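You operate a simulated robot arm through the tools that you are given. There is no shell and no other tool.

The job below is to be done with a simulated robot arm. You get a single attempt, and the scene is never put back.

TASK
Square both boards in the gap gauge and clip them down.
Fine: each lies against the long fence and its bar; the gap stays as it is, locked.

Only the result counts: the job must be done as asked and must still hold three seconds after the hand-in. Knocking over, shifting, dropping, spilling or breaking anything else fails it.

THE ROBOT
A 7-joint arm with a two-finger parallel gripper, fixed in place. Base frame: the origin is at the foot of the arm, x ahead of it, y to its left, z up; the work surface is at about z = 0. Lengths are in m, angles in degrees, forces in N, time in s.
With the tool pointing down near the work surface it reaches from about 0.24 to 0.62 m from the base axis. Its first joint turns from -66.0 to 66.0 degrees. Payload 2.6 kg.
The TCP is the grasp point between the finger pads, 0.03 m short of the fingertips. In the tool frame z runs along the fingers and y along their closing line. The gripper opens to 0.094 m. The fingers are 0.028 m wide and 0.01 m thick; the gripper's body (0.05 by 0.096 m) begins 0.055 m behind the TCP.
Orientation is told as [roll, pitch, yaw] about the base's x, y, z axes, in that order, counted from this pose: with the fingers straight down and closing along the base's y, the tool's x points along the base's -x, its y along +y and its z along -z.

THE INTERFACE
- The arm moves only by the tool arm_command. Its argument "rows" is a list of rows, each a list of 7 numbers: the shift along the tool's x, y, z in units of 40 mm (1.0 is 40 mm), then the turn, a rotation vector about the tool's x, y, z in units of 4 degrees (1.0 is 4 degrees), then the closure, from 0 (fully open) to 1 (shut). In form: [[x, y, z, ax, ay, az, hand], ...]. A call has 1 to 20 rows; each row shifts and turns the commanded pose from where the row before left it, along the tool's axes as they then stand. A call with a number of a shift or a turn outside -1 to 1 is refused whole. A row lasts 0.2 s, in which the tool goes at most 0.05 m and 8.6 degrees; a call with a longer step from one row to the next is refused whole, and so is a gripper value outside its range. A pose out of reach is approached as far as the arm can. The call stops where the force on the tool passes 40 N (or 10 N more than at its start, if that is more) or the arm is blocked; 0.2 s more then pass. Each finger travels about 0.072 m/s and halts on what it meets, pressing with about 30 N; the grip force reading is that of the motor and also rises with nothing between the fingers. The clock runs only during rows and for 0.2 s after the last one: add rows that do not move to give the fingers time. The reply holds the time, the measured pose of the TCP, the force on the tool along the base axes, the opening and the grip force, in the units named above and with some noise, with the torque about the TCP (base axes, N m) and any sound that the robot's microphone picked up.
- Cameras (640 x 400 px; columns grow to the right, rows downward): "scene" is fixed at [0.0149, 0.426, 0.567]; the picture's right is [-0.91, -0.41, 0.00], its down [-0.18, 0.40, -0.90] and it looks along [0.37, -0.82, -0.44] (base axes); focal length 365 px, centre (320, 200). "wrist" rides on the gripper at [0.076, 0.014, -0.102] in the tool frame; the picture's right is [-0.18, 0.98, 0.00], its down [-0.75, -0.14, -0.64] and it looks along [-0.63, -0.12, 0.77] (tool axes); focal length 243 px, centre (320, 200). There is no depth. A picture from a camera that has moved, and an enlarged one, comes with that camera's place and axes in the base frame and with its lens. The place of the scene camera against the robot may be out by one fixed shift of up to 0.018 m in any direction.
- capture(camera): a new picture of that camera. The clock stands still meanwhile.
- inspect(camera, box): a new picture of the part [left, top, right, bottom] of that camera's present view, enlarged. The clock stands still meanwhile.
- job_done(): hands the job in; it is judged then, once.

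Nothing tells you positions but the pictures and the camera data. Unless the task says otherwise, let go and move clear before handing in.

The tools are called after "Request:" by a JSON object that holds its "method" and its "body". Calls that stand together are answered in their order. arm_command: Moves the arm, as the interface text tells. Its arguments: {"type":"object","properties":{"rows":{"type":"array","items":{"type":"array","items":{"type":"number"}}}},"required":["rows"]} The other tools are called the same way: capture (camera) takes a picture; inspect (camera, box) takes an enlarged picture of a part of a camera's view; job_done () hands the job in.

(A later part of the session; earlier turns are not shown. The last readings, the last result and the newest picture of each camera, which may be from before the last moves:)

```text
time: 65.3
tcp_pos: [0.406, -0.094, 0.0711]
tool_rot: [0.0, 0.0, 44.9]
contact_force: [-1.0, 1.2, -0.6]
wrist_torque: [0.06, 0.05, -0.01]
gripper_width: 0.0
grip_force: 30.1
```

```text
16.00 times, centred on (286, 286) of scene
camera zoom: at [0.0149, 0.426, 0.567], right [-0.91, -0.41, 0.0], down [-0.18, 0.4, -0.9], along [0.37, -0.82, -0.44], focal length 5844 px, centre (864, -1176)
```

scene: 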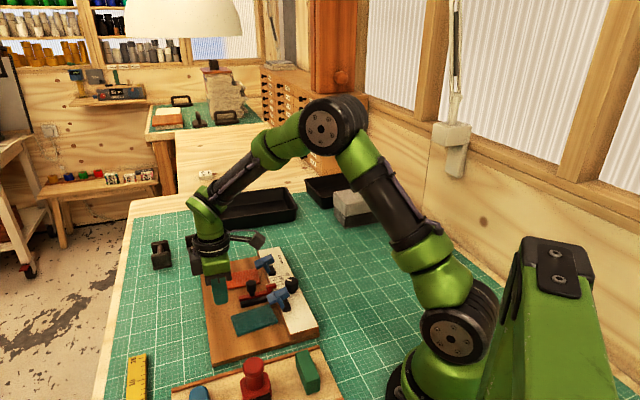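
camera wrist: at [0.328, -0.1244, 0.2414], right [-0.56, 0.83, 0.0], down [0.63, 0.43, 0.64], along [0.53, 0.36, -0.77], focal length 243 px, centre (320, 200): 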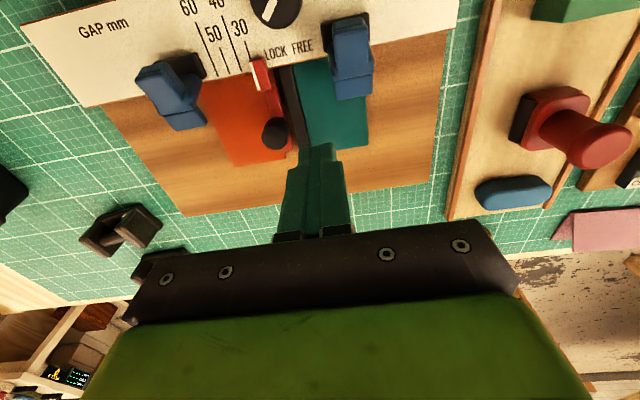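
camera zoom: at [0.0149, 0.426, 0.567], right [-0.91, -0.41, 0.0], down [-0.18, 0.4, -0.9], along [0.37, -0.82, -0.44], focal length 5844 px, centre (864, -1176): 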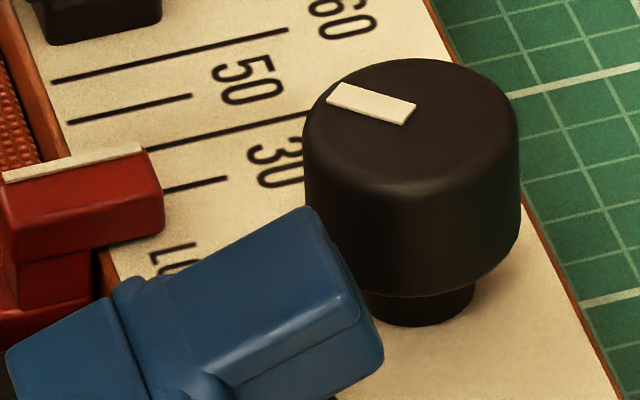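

The pointer moved back by roughly 1 mm at only ~1.5 N, so the bar is effectively free. I'll compare using the original crops.

Request:
{"method": "inspect", "body": {"camera": "scene", "box": [260, 265, 310, 315]}}

Request:
{"method": "inspect", "body": {"camera": "scene", "box": [245, 245, 295, 295]}}

```text
8.00 times, centred on (285, 290) of scene
camera zoom: at [0.0149, 0.426, 0.567], right [-0.91, -0.41, 0.0], down [-0.18, 0.4, -0.9], along [0.37, -0.82, -0.44], focal length 2922 px, centre (600, -520)
```

zoom: 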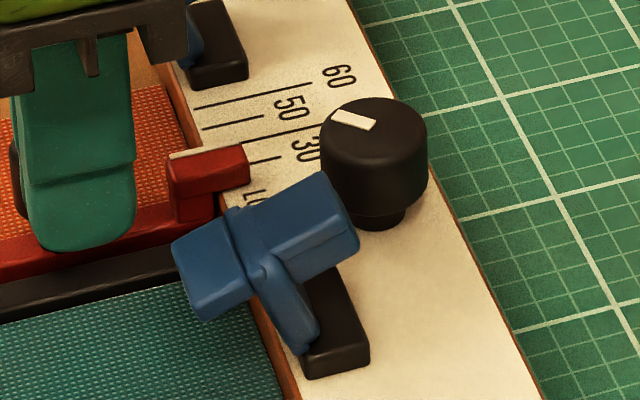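

```text
8.00 times, centred on (270, 270) of scene
camera zoom: at [0.0149, 0.426, 0.567], right [-0.91, -0.41, 0.0], down [-0.18, 0.4, -0.9], along [0.37, -0.82, -0.44], focal length 2922 px, centre (720, -360)
```

zoom: 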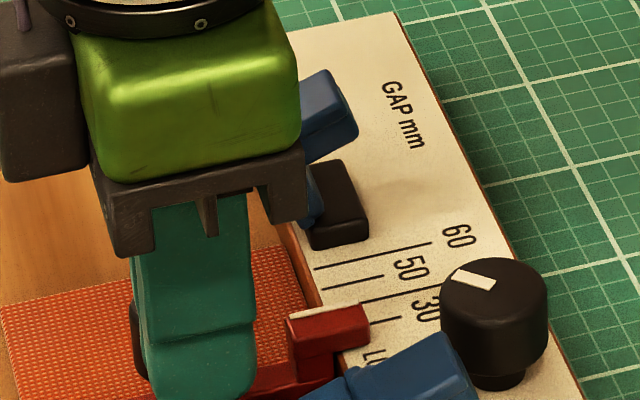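

The pointer looks about back at its starting place. I'll retreat from the handle and repeat the overhead comparison view.

Request:
{"method": "arm_command", "body": {"rows": [[0, 0.1, 0, 0, 0, 0, 1], [0, 0.2, 0, 0, 0, 0, 1], [0, 0, -0.8, 0, 0, 0, 1], [0, 0, -0.9, 0, 0, 0, 1], [0, 0, -0.9, 0, 0, 0, 1], [0, 0, -0.9, 0, 0, 0, 1], [0, 0, -0.9, 0, 0, 0, 1], [0, 0, -0.9, 0, 0, 0, 1], [0, 0, 0, 0, 0, 0.9375, 0], [0, 0, 0, 0, 0, 0.9375, 0], [0, 0, 0, 0, 0, 0.9375, 0], [0, 0, 0, 0, 0, 0.9375, 0], [0, 0, 0, 0, 0, 0.9375, 0], [0, 0, 0, 0, 0, 0.9375, 0], [0, 0, 0, 0, 0, 0.9375, 0], [0, 0, 0, 0, 0, 0.9375, 0], [0, 0, 0, 0, 0, 0.9375, 0], [0, 0, 0, 0, 0, 0.9375, 0], [0, 0, 0, 0, 0, 0.9375, 0], [0, 0, 0, 0, 0, 0.9375, 0]]}}

```text
time: 69.5
tcp_pos: [0.3971, -0.0847, 0.2817]
tool_rot: [0.0, 0.0, -0.1]
contact_force: [-0.4, -0.1, 0.1]
wrist_torque: [-0.02, -0.01, -0.01]
gripper_width: 0.0938
grip_force: 0.1
```

Now to the exact comparison pose.

Request:
{"method": "arm_command", "body": {"rows": [[0.55, -0.907, -0.02, 0, 0, 0, 0], [0, 0, 0, 0, 0, 0, 0], [0, 0, 0, 0, 0, 0, 0]]}}

Request:
{"method": "inspect", "body": {"camera": "wrist", "box": [240, 20, 380, 120]}}

Request:
{"method": "inspect", "body": {"camera": "scene", "box": [220, 240, 320, 340]}}

Request:
{"method": "inspect", "body": {"camera": "scene", "box": [260, 265, 310, 315]}}

```text
time: 70.3
tcp_pos: [0.3761, -0.1227, 0.284]
tool_rot: [0.0, 0.0, -0.1]
contact_force: [0.3, 1.4, 0.0]
wrist_torque: [0.0, 0.01, 0.0]
gripper_width: 0.094
grip_force: 0.0
```

```text
4.00 times, centred on (310, 70) of wrist
camera zoom: at [0.3001, -0.1079, 0.3879], right [0.19, 0.98, 0.0], down [0.75, -0.14, 0.64], along [0.63, -0.12, -0.77], focal length 970 px, centre (360, 720)
```

zoom: 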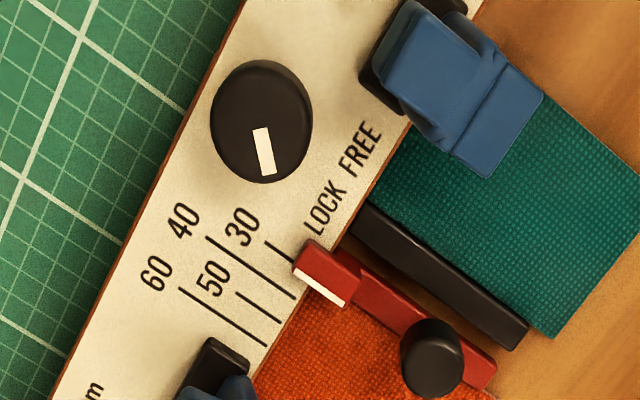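

```text
4.00 times, centred on (270, 290) of scene
camera zoom: at [0.0149, 0.426, 0.567], right [-0.91, -0.41, 0.0], down [-0.18, 0.4, -0.9], along [0.37, -0.82, -0.44], focal length 1461 px, centre (520, -160)
```

zoom: 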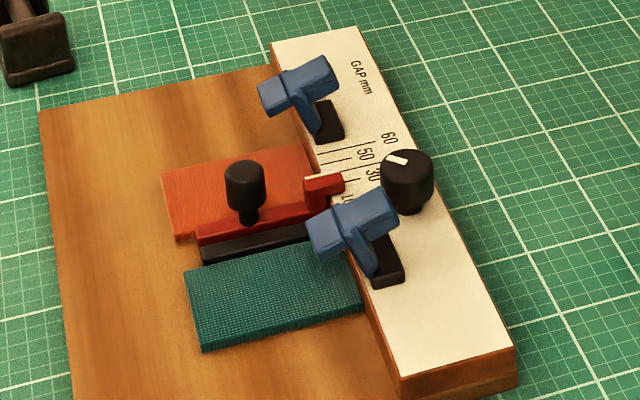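

```text
8.00 times, centred on (285, 290) of scene
camera zoom: at [0.0149, 0.426, 0.567], right [-0.91, -0.41, 0.0], down [-0.18, 0.4, -0.9], along [0.37, -0.82, -0.44], focal length 2922 px, centre (600, -520)
```

zoom: 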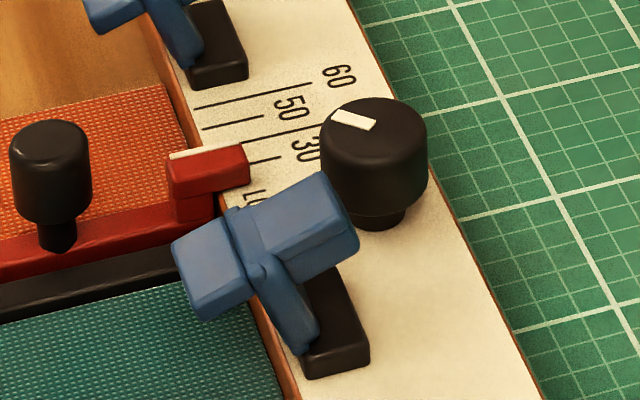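

The bar is close to its start position but my estimate is only good to about half a millimetre. A sharper reference is my earlier 5.7x view from the fence side, so I'll return to that exact pose.

Request:
{"method": "arm_command", "body": {"rows": [[0.335, -0.592, 0, 0, 0, -0.9375, 0], [0.335, -0.5, 0, 0, 0, 0, 0], [0, -0.093, 0, 0, 0, 0, 0]]}}

```text
time: 71.1
tcp_pos: [0.3499, -0.1696, 0.2841]
tool_rot: [0.0, 0.0, 3.6]
contact_force: [-0.2, -0.3, -0.3]
wrist_torque: [0.0, -0.01, 0.01]
gripper_width: 0.094
grip_force: 0.2
```

Request:
{"method": "arm_command", "body": {"rows": [[0, 0, 0.5, 0, 0, -0.9375, 0], [0, 0, 0.5, 0, 0, -0.9375, 0], [0, 0, 0.5, 0, 0, -0.9375, 0], [0, 0, 0.5, 0, 0, -0.9375, 0], [0, 0, 0.06, 0, 0, -0.9375, 0], [0, 0, 0, 0, 0, -0.9375, 0], [0, 0, 0, 0, 0, -0.9375, 0], [0, 0, 0, 0, 0, -0.9375, 0], [0, 0, 0, 0, 0, -0.9375, 0], [0, 0, 0, 0, 0, -0.9375, 0], [0, 0, 0, 0, 0, -0.9375, 0], [0, 0, 0, 0, 0, 0, 0], [0, 0, 0, 0, 0, 0, 0]]}}

Request:
{"method": "inspect", "body": {"camera": "wrist", "box": [240, 110, 310, 180]}}

Request:
{"method": "inspect", "body": {"camera": "wrist", "box": [180, 40, 300, 160]}}

Request:
{"method": "inspect", "body": {"camera": "wrist", "box": [160, 0, 480, 200]}}

```text
time: 73.9
tcp_pos: [0.3504, -0.1696, 0.2015]
tool_rot: [0.0, 0.0, 45.0]
contact_force: [0.4, 0.0, 0.4]
wrist_torque: [-0.04, -0.03, -0.02]
gripper_width: 0.0939
grip_force: 0.1
```

```text
5.71 times, centred on (275, 145) of wrist
camera zoom: at [0.2867, -0.2141, 0.3044], right [-0.56, 0.83, 0.0], down [0.63, 0.43, 0.64], along [0.53, 0.36, -0.77], focal length 1386 px, centre (577, 514)
```

zoom: 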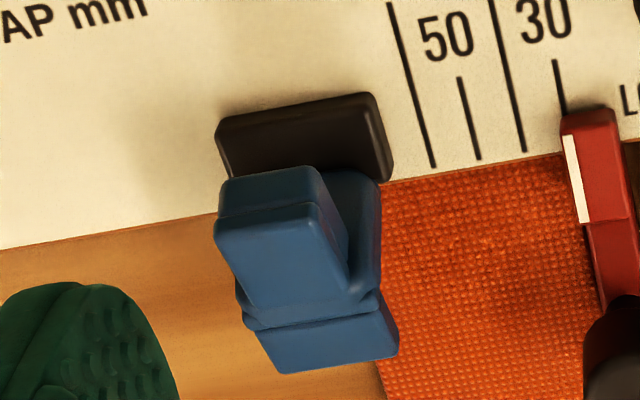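

```text
3.33 times, centred on (240, 100) of wrist
camera zoom: at [0.2867, -0.2141, 0.3044], right [-0.56, 0.83, 0.0], down [0.63, 0.43, 0.64], along [0.53, 0.36, -0.77], focal length 809 px, centre (587, 533)
```

zoom: 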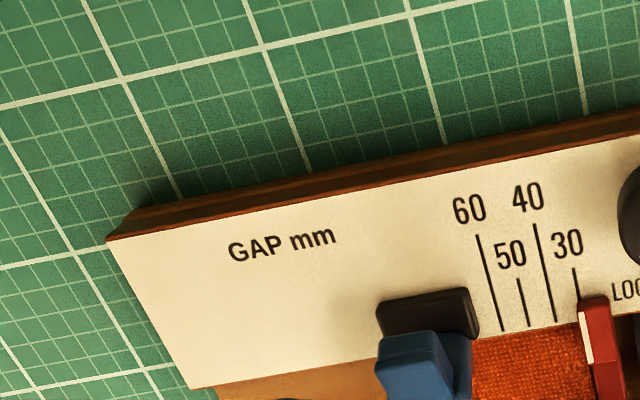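

```text
2.00 times, centred on (320, 100) of wrist
camera zoom: at [0.2867, -0.2141, 0.3044], right [-0.56, 0.83, 0.0], down [0.63, 0.43, 0.64], along [0.53, 0.36, -0.77], focal length 485 px, centre (320, 400)
```

zoom: 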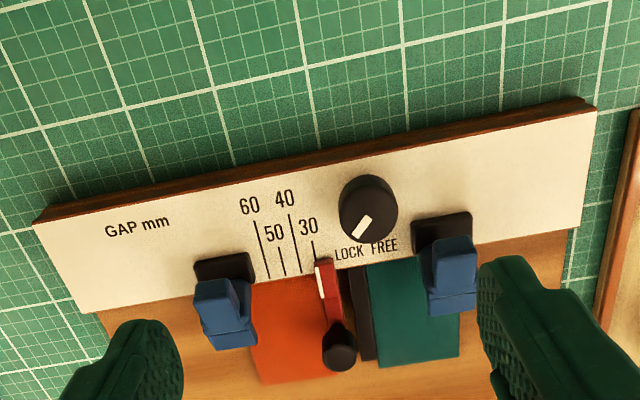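

Relative to the tick lines, the pointer is still about 0.4 mm off its start. I'll go back to the handle for one more tiny nudge.

Request:
{"method": "arm_command", "body": {"rows": [[-0.77, 0.23, 0, 0, 0, 0, 1], [-0.77, 0.23, 0, 0, 0, 0, 1], [-0.75, 0.23, 0, 0, 0, 0, 1], [0, 0, 0.8, 0, 0, 0, 1], [0, 0, 0.8, 0, 0, 0, 1], [0, 0, 0.8, 0, 0, 0, 1], [0, 0, 0.6, 0, 0, 0, 1], [0, 0, 0.27, 0, 0, 0, 1], [0, 0, 0, 0, 0, 0, 1], [0, 0, 0, 0, 0, 0, 1]]}}

Request:
{"method": "inspect", "body": {"camera": "wrist", "box": [160, 0, 480, 200]}}

```text
time: 76.1
tcp_pos: [0.3947, -0.0856, 0.0692]
tool_rot: [0.0, 0.0, 44.9]
contact_force: [0.4, 0.8, -0.9]
wrist_torque: [0.0, 0.0, -0.01]
gripper_width: 0.0
grip_force: 29.9
```

```text
2.00 times, centred on (320, 100) of wrist
camera zoom: at [0.3316, -0.1297, 0.1733], right [-0.56, 0.83, 0.0], down [0.63, 0.43, 0.64], along [0.53, 0.36, -0.77], focal length 485 px, centre (320, 400)
```

zoom: 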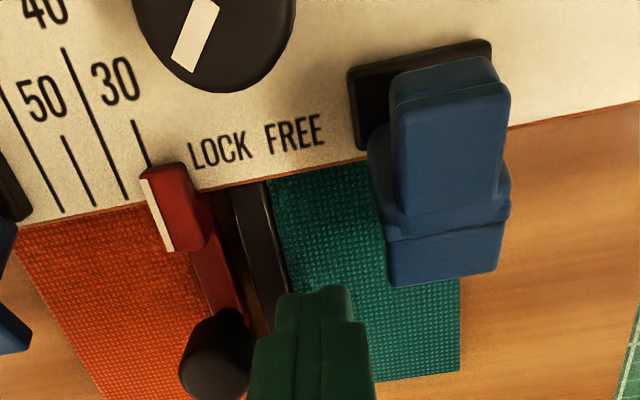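

In position beside the handle. I'll approach to within about 1.5 mm of contact, then take small steps.

Request:
{"method": "arm_command", "body": {"rows": [[0, -0.05, 0, 0, 0, 0, 1], [0, -0.05, 0, 0, 0, 0, 1], [0, -0.05, 0, 0, 0, 0, 1], [0, -0.05, 0, 0, 0, 0, 1], [0, -0.05, 0, 0, 0, 0, 1], [0, -0.05, 0, 0, 0, 0, 1], [0, 0, 0, 0, 0, 0, 1]]}}

Request:
{"method": "inspect", "body": {"camera": "scene", "box": [276, 276, 296, 296]}}

```text
time: 77.7
tcp_pos: [0.4032, -0.0937, 0.0701]
tool_rot: [0.0, 0.0, 44.9]
contact_force: [0.1, -1.1, 0.6]
wrist_torque: [-0.01, -0.01, -0.02]
gripper_width: 0.0002
grip_force: 30.8
```

```text
16.00 times, centred on (286, 286) of scene
camera zoom: at [0.0149, 0.426, 0.567], right [-0.91, -0.41, 0.0], down [-0.18, 0.4, -0.9], along [0.37, -0.82, -0.44], focal length 5844 px, centre (864, -1176)
```

zoom: 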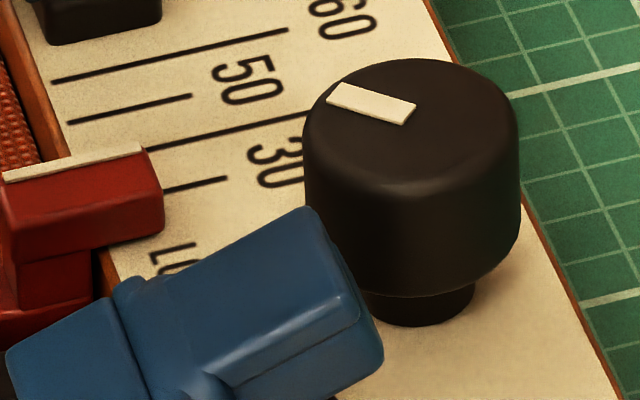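

Pointer unchanged so far. I'll approach in 0.4 mm steps while watching it.

Request:
{"method": "arm_command", "body": {"rows": [[0, -0.01, 0, 0, 0, 0, 1], [0, -0.01, 0, 0, 0, 0, 1], [0, -0.01, 0, 0, 0, 0, 1], [0, 0, 0, 0, 0, 0, 1]]}}

Request:
{"method": "inspect", "body": {"camera": "scene", "box": [276, 276, 296, 296]}}

```text
time: 78.7
tcp_pos: [0.4052, -0.0952, 0.0699]
tool_rot: [0.0, 0.1, 45.0]
contact_force: [0.2, -0.4, 0.1]
wrist_torque: [0.02, 0.0, 0.03]
gripper_width: 0.0001
grip_force: 30.2
```

```text
16.00 times, centred on (286, 286) of scene
camera zoom: at [0.0149, 0.426, 0.567], right [-0.91, -0.41, 0.0], down [-0.18, 0.4, -0.9], along [0.37, -0.82, -0.44], focal length 5844 px, centre (864, -1176)
```

zoom: 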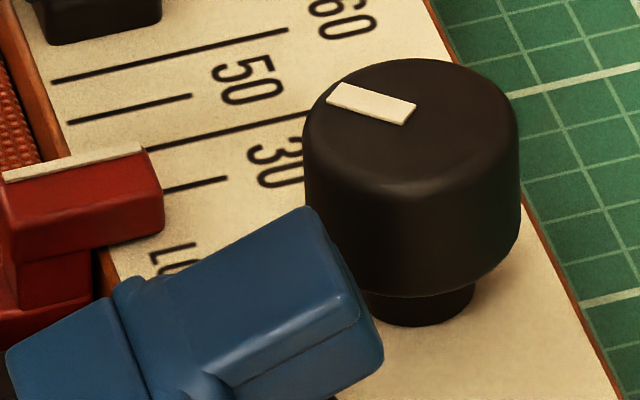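

No visible change yet. Another 0.4 mm.

Request:
{"method": "arm_command", "body": {"rows": [[0, -0.01, 0, 0, 0, 0, 1], [0, 0, 0, 0, 0, 0, 1]]}}

Request:
{"method": "inspect", "body": {"camera": "scene", "box": [276, 276, 296, 296]}}

```text
time: 79.3
tcp_pos: [0.4047, -0.0936, 0.0696]
tool_rot: [0.0, 0.0, 45.0]
contact_force: [-0.2, -0.1, 1.3]
wrist_torque: [0.05, 0.0, -0.04]
gripper_width: 0.0
grip_force: 30.0
```

```text
16.00 times, centred on (286, 286) of scene
camera zoom: at [0.0149, 0.426, 0.567], right [-0.91, -0.41, 0.0], down [-0.18, 0.4, -0.9], along [0.37, -0.82, -0.44], focal length 5844 px, centre (864, -1176)
```

zoom: 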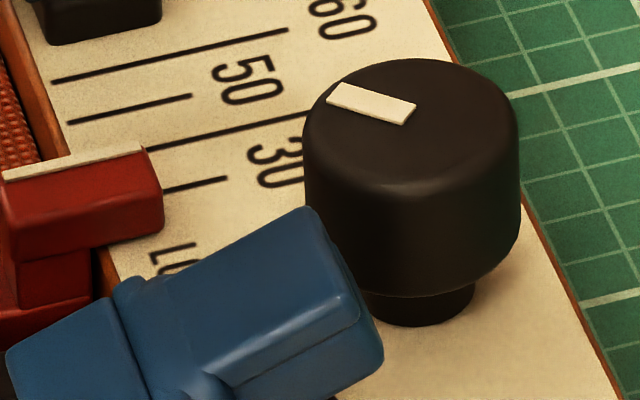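

The change is hard to see at this scale, so I'll use a tighter zoom on the pointer edge against the 40 line.

Request:
{"method": "inspect", "body": {"camera": "scene", "box": [275, 280, 285, 290]}}

Request:
{"method": "arm_command", "body": {"rows": [[0, -0.00625, 0, 0, 0, 0, 1], [0, 0, 0, 0, 0, 0, 1]]}}

Request:
{"method": "inspect", "body": {"camera": "scene", "box": [275, 280, 285, 290]}}

```text
16.00 times, centred on (280, 285) of scene
camera zoom: at [0.0149, 0.426, 0.567], right [-0.91, -0.41, 0.0], down [-0.18, 0.4, -0.9], along [0.37, -0.82, -0.44], focal length 5844 px, centre (960, -1160)
```

zoom: 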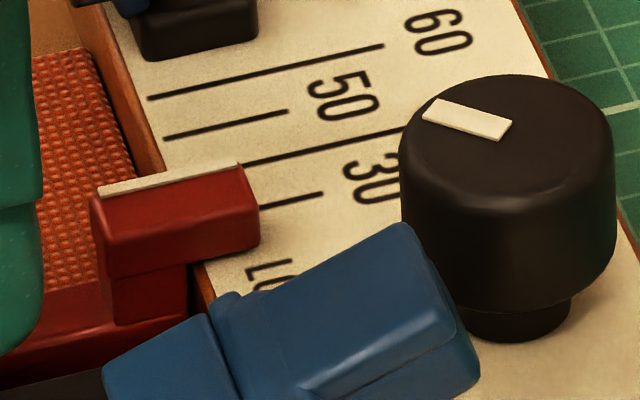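

```text
time: 79.9
tcp_pos: [0.404, -0.0967, 0.0707]
tool_rot: [0.0, 0.0, 44.9]
contact_force: [-0.4, 0.2, -0.3]
wrist_torque: [0.01, 0.05, -0.02]
gripper_width: 0.0
grip_force: 30.0
```

```text
16.00 times, centred on (280, 285) of scene
camera zoom: at [0.0149, 0.426, 0.567], right [-0.91, -0.41, 0.0], down [-0.18, 0.4, -0.9], along [0.37, -0.82, -0.44], focal length 5844 px, centre (960, -1160)
```

zoom: 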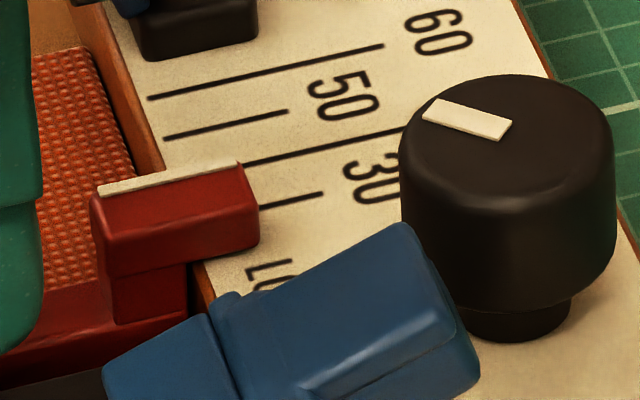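

I'm right around contact. I'll step another 0.4 mm and compare.

Request:
{"method": "arm_command", "body": {"rows": [[0, -0.01, 0, 0, 0, 0, 1], [0, 0, 0, 0, 0, 0, 1]]}}

Request:
{"method": "inspect", "body": {"camera": "scene", "box": [275, 280, 285, 290]}}

```text
time: 80.5
tcp_pos: [0.4054, -0.0958, 0.0703]
tool_rot: [0.1, 0.1, 44.9]
contact_force: [-0.7, 0.2, 0.0]
wrist_torque: [0.0, -0.01, -0.03]
gripper_width: 0.0
grip_force: 30.0
```

```text
16.00 times, centred on (280, 285) of scene
camera zoom: at [0.0149, 0.426, 0.567], right [-0.91, -0.41, 0.0], down [-0.18, 0.4, -0.9], along [0.37, -0.82, -0.44], focal length 5844 px, centre (960, -1160)
```

zoom: 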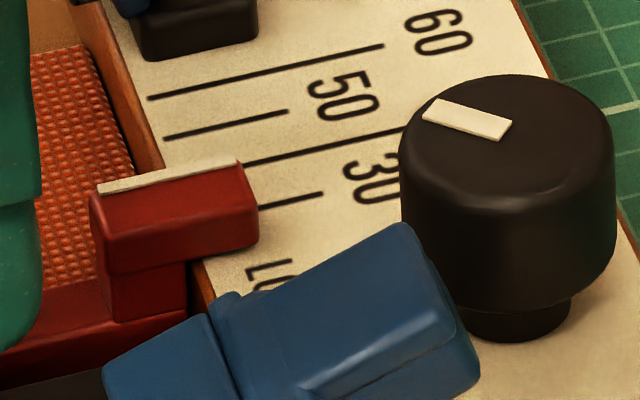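

The board and pointer crept about 0.3–0.4 mm in that step, which is what I wanted. I'll retreat and recheck from the fence-side reference pose.

Request:
{"method": "arm_command", "body": {"rows": [[0, 0.1, 0, 0, 0, 0, 1], [0, 0.25, 0, 0, 0, 0, 1], [0, 0, -0.27, 0, 0, 0, 1], [0, 0, -0.6, 0, 0, 0, 1], [0, 0, -0.8, 0, 0, 0, 0], [0, 0, -0.8, 0, 0, 0, 0], [0, 0, -0.8, 0, 0, 0, 0], [0.75, -0.23, 0, 0, 0, 0, 0], [0.77, -0.23, 0, 0, 0, 0, 0], [0.77, -0.23, 0, 0, 0, 0, 0], [0, 0, 0, 0, 0, 0, 0], [0, 0, 0, 0, 0, 0, 0]]}}

Request:
{"method": "inspect", "body": {"camera": "wrist", "box": [240, 110, 310, 180]}}

Request:
{"method": "inspect", "body": {"camera": "wrist", "box": [275, 105, 345, 175]}}

```text
time: 83.1
tcp_pos: [0.3498, -0.1697, 0.2006]
tool_rot: [0.0, -0.1, 45.0]
contact_force: [-0.1, -0.1, 0.3]
wrist_torque: [-0.04, -0.01, -0.04]
gripper_width: 0.094
grip_force: 0.1
```

```text
5.71 times, centred on (275, 145) of wrist
camera zoom: at [0.2859, -0.2141, 0.3041], right [-0.56, 0.83, 0.0], down [0.63, 0.43, 0.64], along [0.53, 0.36, -0.77], focal length 1386 px, centre (577, 514)
```

zoom: 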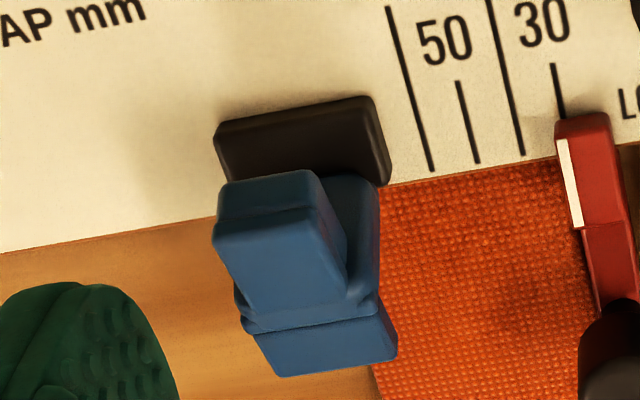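

```text
5.71 times, centred on (310, 140) of wrist
camera zoom: at [0.2859, -0.2141, 0.3041], right [-0.56, 0.83, 0.0], down [0.63, 0.43, 0.64], along [0.53, 0.36, -0.77], focal length 1386 px, centre (377, 543)
```

zoom: 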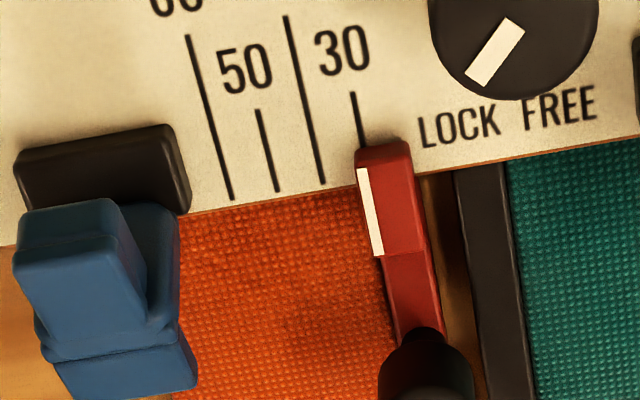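

The pointer now matches its starting place within about 0.3 mm. Since the bar slides at under 3 N, the lock can't be tight, so I'll go to the knob and test whether it turns further clockwise, toward LOCK. First I'll rotate the gripper above it.

Request:
{"method": "arm_command", "body": {"rows": [[-0.285, 0.546, 0, 0, 0, 0, 0], [0, 0, 0, 0, 0, 0.966, 0], [0, 0, 0, 0, 0, 0.966, 0], [0, 0, 0, 0, 0, 0.966, 0], [0, 0, 0, 0, 0, 0.966, 0], [0, 0, 0, 0, 0, 0.966, 0], [0, 0, 0, 0, 0, 0.966, 0], [0, 0, 0, 0, 0, 0.966, 0], [0, 0, 0, 0, 0, 0.966, 0], [0, 0, 0, 0, 0, 0.966, 0], [0, 0, 0, 0, 0, 0.966, 0], [0, 0, 0, 0, 0, 0.966, 0]]}}

Request:
{"method": "arm_command", "body": {"rows": [[0, 0, 0, 0, 0, 0.966, 0], [0, 0, 0, 0, 0, 0.966, 0], [0, 0, 0, 0, 0, 0.966, 0], [0, 0, 0, 0, 0, 0.966, 0], [0, 0, 0, 0, 0, 0.966, 0], [0, 0, 0, 0, 0, 0.966, 0], [0, 0, 0, 0, 0, 0.966, 0], [0, 0, 0, 0, 0, 0.966, 0], [0, 0, 0, 0, 0, 0.966, 0], [0, 0, 0, 0, 0, 0.966, 0], [0, 0, 0, 0, 0, 0.966, 0], [0, 0, 0, 0, 0, 0, 0]]}}

Request:
{"method": "capture", "body": {"camera": "wrist"}}

```text
time: 85.7
tcp_pos: [0.344, -0.1449, 0.2012]
tool_rot: [0.0, 0.0, 2.4]
contact_force: [0.4, -0.1, 1.1]
wrist_torque: [-0.02, -0.03, 0.02]
gripper_width: 0.0942
grip_force: 0.1
```

```text
time: 88.3
tcp_pos: [0.343, -0.1469, 0.2012]
tool_rot: [0.0, 0.0, -40.0]
contact_force: [-0.6, 0.9, -0.2]
wrist_torque: [-0.03, -0.02, -0.01]
gripper_width: 0.0939
grip_force: 0.0
```

```text
taken
camera wrist: at [0.2941, -0.0876, 0.3044], right [0.77, 0.63, 0.0], down [0.49, -0.59, 0.64], along [0.41, -0.5, -0.77], focal length 243 px, centre (320, 200)
```

wrist: 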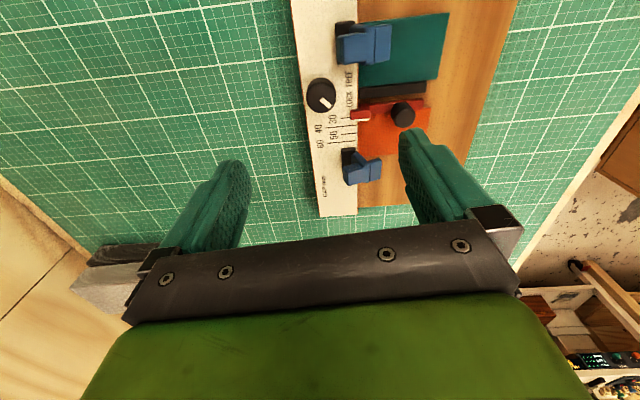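

This view runs along the fence. I'll zoom in on the knob, labels and clips from here.

Request:
{"method": "inspect", "body": {"camera": "wrist", "box": [290, 60, 390, 160]}}

Request:
{"method": "inspect", "body": {"camera": "wrist", "box": [270, 0, 470, 200]}}

```text
4.00 times, centred on (340, 110) of wrist
camera zoom: at [0.2941, -0.0876, 0.3044], right [0.77, 0.63, 0.0], down [0.49, -0.59, 0.64], along [0.41, -0.5, -0.77], focal length 970 px, centre (240, 560)
```

zoom: 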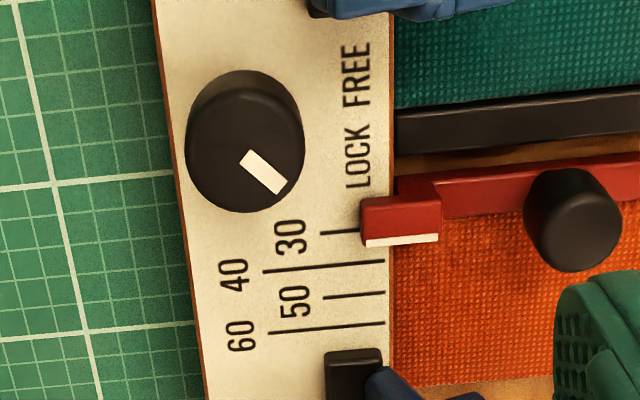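

```text
2.00 times, centred on (370, 100) of wrist
camera zoom: at [0.2941, -0.0876, 0.3044], right [0.77, 0.63, 0.0], down [0.49, -0.59, 0.64], along [0.41, -0.5, -0.77], focal length 485 px, centre (220, 400)
```

zoom: 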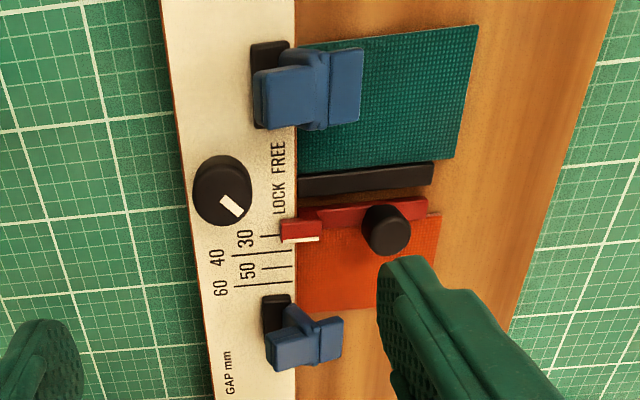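

The marker clearly points down-right toward the LOCK side. I'll partly close the gripper and lower it around the knob.

Request:
{"method": "arm_command", "body": {"rows": [[0, 0, 0, 0, 0, 0, 0.5], [0, 0, 0.8, 0, 0, 0, 0.5], [0, 0, 0.8, 0, 0, 0, 0.5], [0, 0, 0.7, 0, 0, 0, 0.5], [0, 0, 0.4, 0, 0, 0, 0.5], [0, 0, 0.2, 0, 0, 0, 0.5], [0, 0, 0, 0, 0, 0, 0.5]]}}

Request:
{"method": "inspect", "body": {"camera": "wrist", "box": [200, 0, 440, 200]}}

Request:
{"method": "inspect", "body": {"camera": "scene", "box": [240, 240, 340, 320]}}

```text
time: 89.9
tcp_pos: [0.3424, -0.147, 0.0849]
tool_rot: [0.0, 0.0, -40.0]
contact_force: [-0.9, -0.2, 0.1]
wrist_torque: [0.04, -0.04, -0.02]
gripper_width: 0.0471
grip_force: 0.1
```

```text
2.00 times, centred on (320, 100) of wrist
camera zoom: at [0.2939, -0.0875, 0.1883], right [0.77, 0.63, 0.0], down [0.49, -0.59, 0.64], along [0.41, -0.5, -0.77], focal length 485 px, centre (320, 400)
```

zoom: 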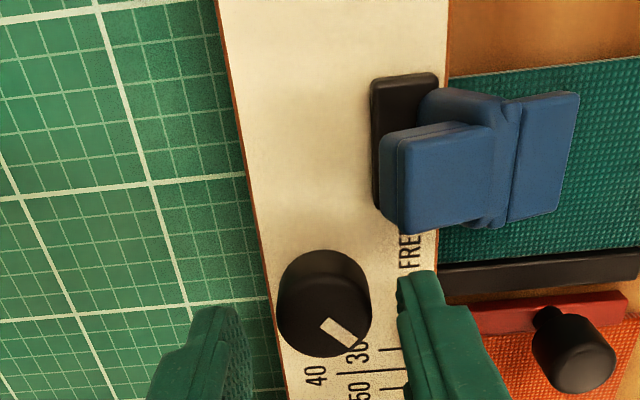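

```text
5.00 times, centred on (290, 280) of scene
camera zoom: at [0.0149, 0.426, 0.567], right [-0.91, -0.41, 0.0], down [-0.18, 0.4, -0.9], along [0.37, -0.82, -0.44], focal length 1826 px, centre (470, -200)
```

zoom: 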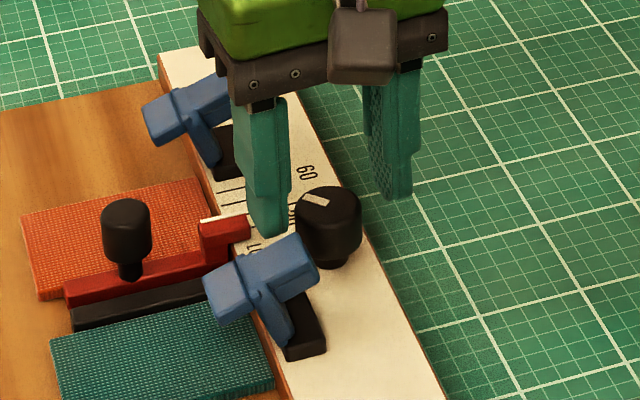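

The fingers straddle the knob evenly. I'll lower 20 mm and close on it.

Request:
{"method": "arm_command", "body": {"rows": [[0, 0, 0.25, 0, 0, 0, 0.5], [0, 0, 0.25, 0, 0, 0, 0.5], [0, 0, 0, 0, 0, 0, 0.5], [0, 0, 0, 0, 0, 0, 0.6], [0, 0, 0, 0, 0, 0, 0.7], [0, 0, 0, 0, 0, 0, 0.8], [0, 0, 0, 0, 0, 0, 1], [0, 0, 0, 0, 0, 0, 1]]}}

Request:
{"method": "inspect", "body": {"camera": "wrist", "box": [200, 0, 440, 200]}}

Request:
{"method": "inspect", "body": {"camera": "scene", "box": [240, 240, 340, 320]}}

```text
time: 91.7
tcp_pos: [0.3435, -0.1454, 0.065]
tool_rot: [0.1, 0.0, -39.9]
contact_force: [10.3, 10.1, -8.6]
wrist_torque: [0.21, -0.34, -0.04]
gripper_width: 0.0293
grip_force: 45.2
```

```text
2.00 times, centred on (320, 100) of wrist
camera zoom: at [0.2943, -0.0864, 0.1687], right [0.77, 0.64, 0.0], down [0.49, -0.59, 0.64], along [0.41, -0.49, -0.77], focal length 485 px, centre (320, 400)
```

zoom: 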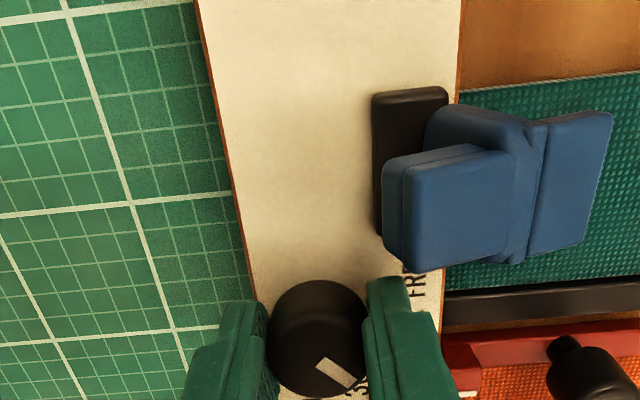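

```text
5.00 times, centred on (290, 280) of scene
camera zoom: at [0.0149, 0.426, 0.567], right [-0.91, -0.41, 0.0], down [-0.18, 0.4, -0.9], along [0.37, -0.82, -0.44], focal length 1826 px, centre (470, -200)
```

zoom: 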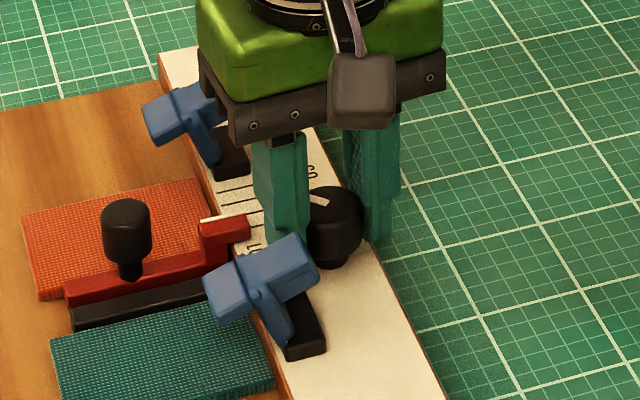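

The knob is gripped (29 mm). A side load shows I'm about 1 mm off centre, so I'll relieve that and then try a 4° clockwise turn while reading the torque.

Request:
{"method": "arm_command", "body": {"rows": [[0, 0.03, 0, 0, 0, 0, 1], [0, 0, 0, 0, 0, 0, 1]]}}

Request:
{"method": "arm_command", "body": {"rows": [[0, 0, 0, 0, 0, 0.5, 1], [0, 0, 0, 0, 0, 0.5, 1], [0, 0, 0, 0, 0, 0, 1]]}}

Request:
{"method": "inspect", "body": {"camera": "wrist", "box": [260, 120, 380, 200]}}

Request:
{"method": "inspect", "body": {"camera": "scene", "box": [285, 265, 315, 295]}}

```text
time: 92.3
tcp_pos: [0.3437, -0.1456, 0.065]
tool_rot: [0.0, 0.1, -40.0]
contact_force: [3.2, 11.3, -1.8]
wrist_torque: [-0.1, -0.38, -0.05]
gripper_width: 0.0292
grip_force: 45.0
```

```text
time: 93.1
tcp_pos: [0.3437, -0.1456, 0.0648]
tool_rot: [0.0, 0.0, -44.0]
contact_force: [1.2, 9.5, 1.4]
wrist_torque: [0.12, -0.11, 0.47]
gripper_width: 0.029
grip_force: 45.5
```

```text
5.00 times, centred on (320, 160) of wrist
camera zoom: at [0.2992, -0.0832, 0.1687], right [0.82, 0.58, 0.0], down [0.44, -0.63, 0.64], along [0.37, -0.52, -0.77], focal length 1213 px, centre (320, 400)
```

zoom: 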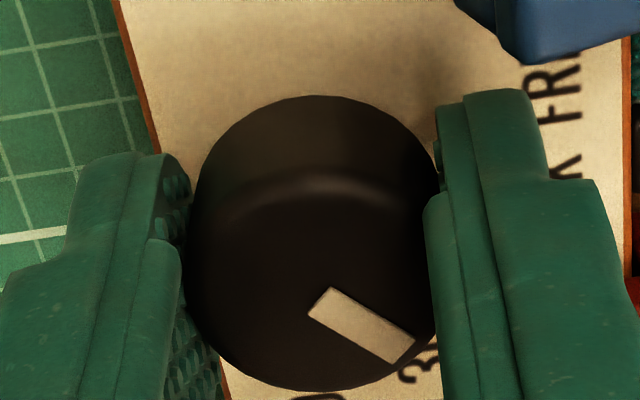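

```text
13.33 times, centred on (300, 280) of scene
camera zoom: at [0.0149, 0.426, 0.567], right [-0.91, -0.41, 0.0], down [-0.18, 0.4, -0.9], along [0.37, -0.82, -0.44], focal length 4870 px, centre (587, -867)
```

zoom: 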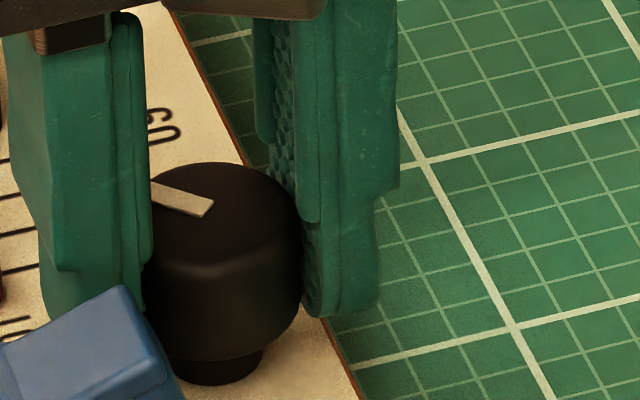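

The torque rose to 0.47 N·m within 4°, so the knob resists clockwise as if it's at a stop. I'll return by the same 4° and see whether the torque simply relaxes.

Request:
{"method": "arm_command", "body": {"rows": [[0, 0, 0, 0, 0, -0.5, 1], [0, 0, 0, 0, 0, -0.5, 1], [0, 0, 0, 0, 0, 0, 1]]}}

Request:
{"method": "inspect", "body": {"camera": "wrist", "box": [260, 120, 380, 200]}}

Request:
{"method": "inspect", "body": {"camera": "scene", "box": [285, 265, 315, 295]}}

```text
time: 93.9
tcp_pos: [0.3428, -0.1453, 0.0648]
tool_rot: [0.0, 0.0, -40.0]
contact_force: [3.5, 3.4, 0.2]
wrist_torque: [0.76, 0.59, -0.01]
gripper_width: 0.0291
grip_force: 44.9
```

```text
5.00 times, centred on (320, 160) of wrist
camera zoom: at [0.2949, -0.0864, 0.1687], right [0.77, 0.63, 0.0], down [0.49, -0.59, 0.64], along [0.41, -0.5, -0.77], focal length 1213 px, centre (320, 400)
```

zoom: 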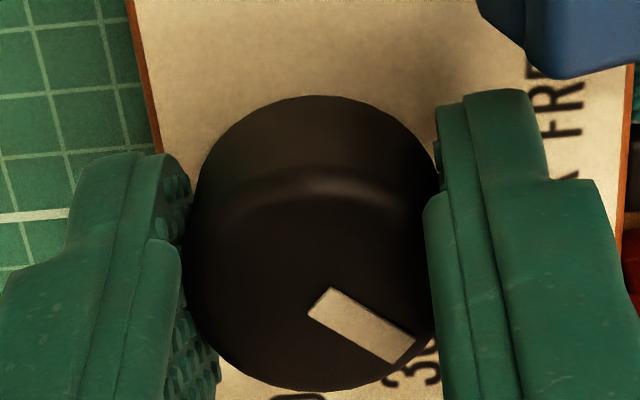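

```text
13.33 times, centred on (300, 280) of scene
camera zoom: at [0.0149, 0.426, 0.567], right [-0.91, -0.41, 0.0], down [-0.18, 0.4, -0.9], along [0.37, -0.82, -0.44], focal length 4870 px, centre (587, -867)
```

zoom: 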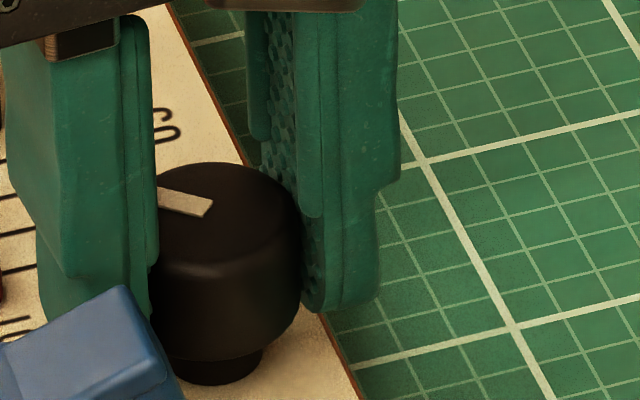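

The knob turns elastically with the gripper and relaxes fully on return, so it's already at its LOCK end stop. I'll leave it there, release it and rise straight up.

Request:
{"method": "arm_command", "body": {"rows": [[0, 0, 0, 0, 0, 0, 0.68], [0, 0, 0, 0, 0, 0, 0.5], [0, 0, 0, 0, 0, 0, 0.5], [0, 0, -0.5, 0, 0, 0, 0.5], [0, 0, -0.8, 0, 0, 0, 0.5], [0, 0, -0.8, 0, 0, 0, 0.5], [0, 0, -0.8, 0, 0, 0, 0.2], [0, 0, -0.5, 0, 0, 0, 0], [0, 0, 0, 0, 0, 0, 0]]}}

Request:
{"method": "inspect", "body": {"camera": "wrist", "box": [290, 60, 390, 160]}}

Request:
{"method": "inspect", "body": {"camera": "scene", "box": [276, 276, 296, 296]}}

Request:
{"method": "inspect", "body": {"camera": "scene", "box": [245, 245, 295, 295]}}

```text
time: 95.9
tcp_pos: [0.344, -0.1441, 0.202]
tool_rot: [0.0, 0.0, -40.0]
contact_force: [-1.0, 0.2, -0.7]
wrist_torque: [0.01, -0.01, -0.04]
gripper_width: 0.0939
grip_force: 0.1
```

```text
4.00 times, centred on (340, 110) of wrist
camera zoom: at [0.2947, -0.0862, 0.3055], right [0.77, 0.63, 0.0], down [0.49, -0.59, 0.64], along [0.41, -0.5, -0.77], focal length 970 px, centre (240, 560)
```

zoom: 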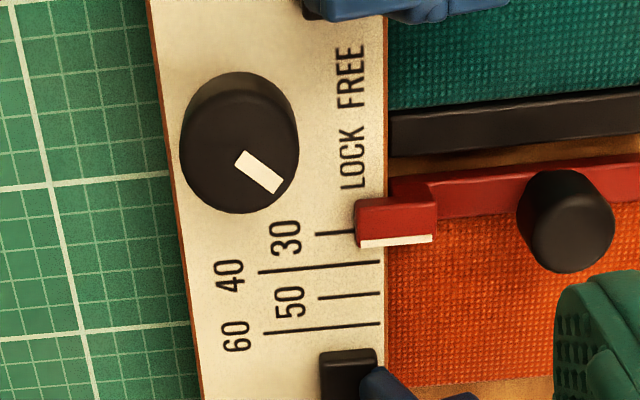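

```text
16.00 times, centred on (286, 286) of scene
camera zoom: at [0.0149, 0.426, 0.567], right [-0.91, -0.41, 0.0], down [-0.18, 0.4, -0.9], along [0.37, -0.82, -0.44], focal length 5844 px, centre (864, -1176)
```

zoom: 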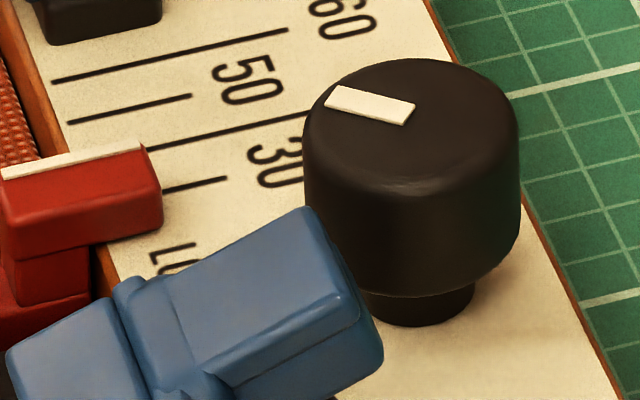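

```text
8.00 times, centred on (270, 270) of scene
camera zoom: at [0.0149, 0.426, 0.567], right [-0.91, -0.41, 0.0], down [-0.18, 0.4, -0.9], along [0.37, -0.82, -0.44], focal length 2922 px, centre (720, -360)
```

zoom: 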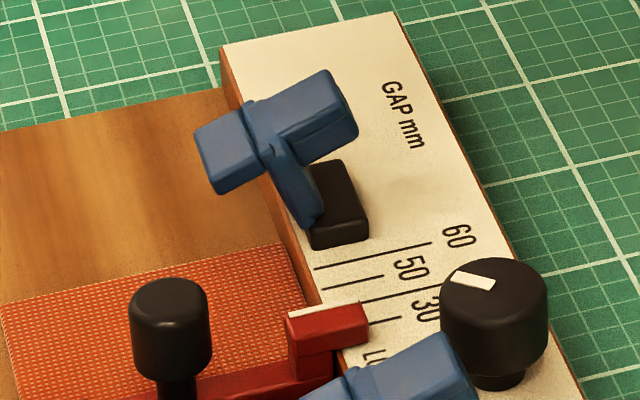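

Comparing the marker, the knob now stands roughly 4° back from its stop: it stayed put going clockwise but followed me on the way back. I'll grip it again, turn it clockwise to the stop, and release it there.

Request:
{"method": "arm_command", "body": {"rows": [[0, 0, 0, 0, 0, 0, 0.5], [0, 0, 0.8, 0, 0, 0, 0.5], [0, 0, 0.8, 0, 0, 0, 0.5], [0, 0, 0.8, 0, 0, 0, 0.5], [0, 0, 0.5, 0, 0, 0, 0.5], [0, 0, 0.5, 0, 0, 0, 0.5], [0, 0, 0, 0, 0, 0, 0.5], [0, 0, 0, 0, 0, 0, 0.65], [0, 0, 0, 0, 0, 0, 0.8], [0, 0, 0, 0, 0, 0, 1], [0, 0, 0, 0, 0, 0, 1]]}}

Request:
{"method": "inspect", "body": {"camera": "wrist", "box": [260, 120, 380, 200]}}

```text
time: 98.3
tcp_pos: [0.3437, -0.1448, 0.0655]
tool_rot: [0.0, 0.0, -39.9]
contact_force: [1.9, -2.1, -10.1]
wrist_torque: [-0.17, -0.18, 0.01]
gripper_width: 0.0293
grip_force: 44.6
```

```text
5.00 times, centred on (320, 160) of wrist
camera zoom: at [0.2952, -0.0866, 0.1687], right [0.77, 0.63, 0.0], down [0.49, -0.59, 0.64], along [0.41, -0.5, -0.77], focal length 1213 px, centre (320, 400)
```

zoom: 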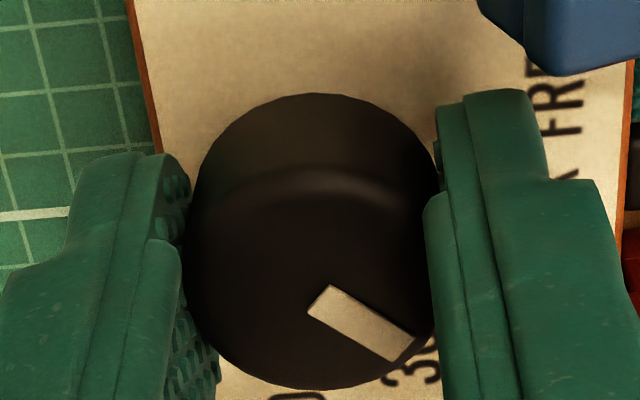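

Gripped well centred this time. I'll turn clockwise in 2° steps and watch the torque.

Request:
{"method": "arm_command", "body": {"rows": [[0, 0, 0, 0, 0, 0.5, 1], [0, 0, 0, 0, 0, 0, 1]]}}

Request:
{"method": "arm_command", "body": {"rows": [[0, 0, 0, 0, 0, 0.5, 1], [0, 0, 0, 0, 0, 0, 1]]}}

Request:
{"method": "inspect", "body": {"camera": "wrist", "box": [260, 120, 380, 200]}}

```text
time: 98.9
tcp_pos: [0.3443, -0.1452, 0.0649]
tool_rot: [0.0, -0.1, -42.0]
contact_force: [-1.6, -3.1, -3.4]
wrist_torque: [-0.09, 0.13, 0.01]
gripper_width: 0.0292
grip_force: 44.9
```

```text
time: 99.5
tcp_pos: [0.3428, -0.1461, 0.0661]
tool_rot: [0.0, 0.0, -44.0]
contact_force: [-2.1, -6.6, -1.1]
wrist_torque: [0.36, 0.53, 0.21]
gripper_width: 0.0296
grip_force: 45.0
```

```text
5.00 times, centred on (320, 160) of wrist
camera zoom: at [0.2994, -0.0833, 0.1686], right [0.82, 0.58, 0.0], down [0.44, -0.62, 0.64], along [0.37, -0.52, -0.77], focal length 1213 px, centre (320, 400)
```

zoom: 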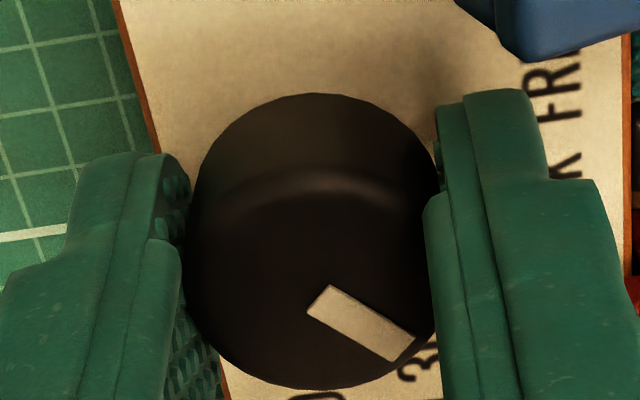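

The torque rose (0.21 N·m) at the second step, so the knob is back at its stop. I'll release it here without turning back.

Request:
{"method": "arm_command", "body": {"rows": [[0, 0, 0, 0, 0, 0, 0.6], [0, 0, 0, 0, 0, 0, 0.5], [0, 0, 0, 0, 0, 0, 0.5], [0, 0, -0.5, 0, 0, 0, 0.5], [0, 0, -0.8, 0, 0, 0, 0.5], [0, 0, -0.8, 0, 0, 0, 0.5], [0, 0, -0.8, 0, 0, 0, 0.2], [0, 0, -0.5, 0, 0, -0.5, 0], [0, 0, 0, 0, 0, -0.5, 0], [0, 0, 0, 0, 0, 0, 0]]}}

Request:
{"method": "inspect", "body": {"camera": "wrist", "box": [290, 60, 390, 160]}}

Request:
{"method": "inspect", "body": {"camera": "scene", "box": [276, 276, 296, 296]}}

Request:
{"method": "inspect", "body": {"camera": "wrist", "box": [270, 0, 470, 200]}}

```text
time: 101.7
tcp_pos: [0.3436, -0.1447, 0.2019]
tool_rot: [0.0, 0.1, -40.1]
contact_force: [-0.3, 0.2, -0.4]
wrist_torque: [0.01, -0.03, -0.01]
gripper_width: 0.0941
grip_force: 0.1
```

```text
4.00 times, centred on (340, 110) of wrist
camera zoom: at [0.2948, -0.0859, 0.3048], right [0.77, 0.64, 0.0], down [0.49, -0.59, 0.64], along [0.41, -0.5, -0.77], focal length 970 px, centre (240, 560)
```

zoom: 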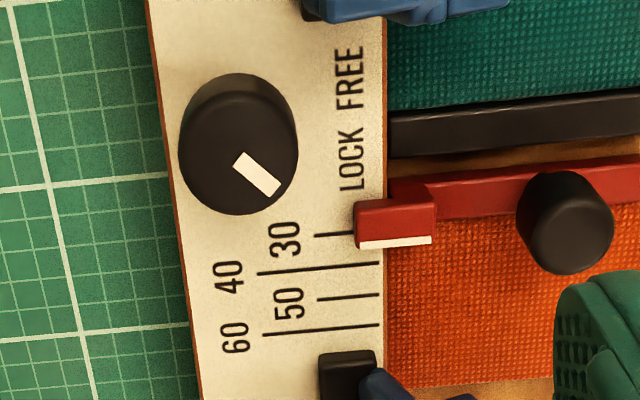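

```text
16.00 times, centred on (286, 286) of scene
camera zoom: at [0.0149, 0.426, 0.567], right [-0.91, -0.41, 0.0], down [-0.18, 0.4, -0.9], along [0.37, -0.82, -0.44], focal length 5844 px, centre (864, -1176)
```

zoom: 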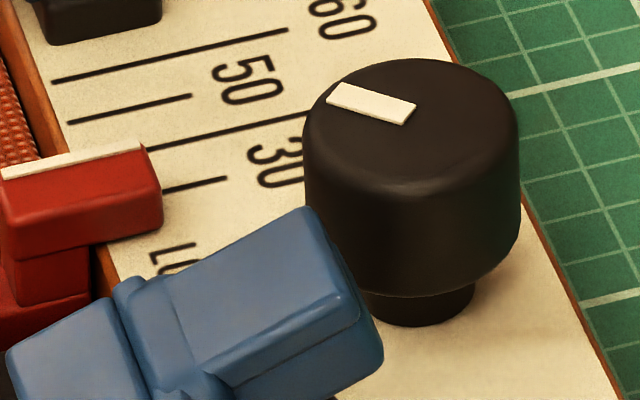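

```text
2.00 times, centred on (370, 100) of wrist
camera zoom: at [0.2948, -0.0859, 0.3048], right [0.77, 0.64, 0.0], down [0.49, -0.59, 0.64], along [0.41, -0.5, -0.77], focal length 485 px, centre (220, 400)
```

zoom: 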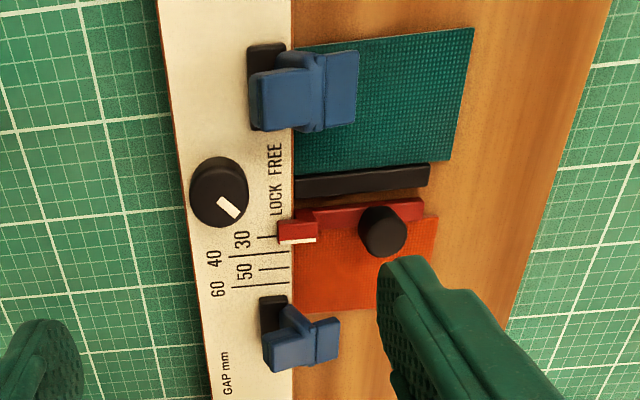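

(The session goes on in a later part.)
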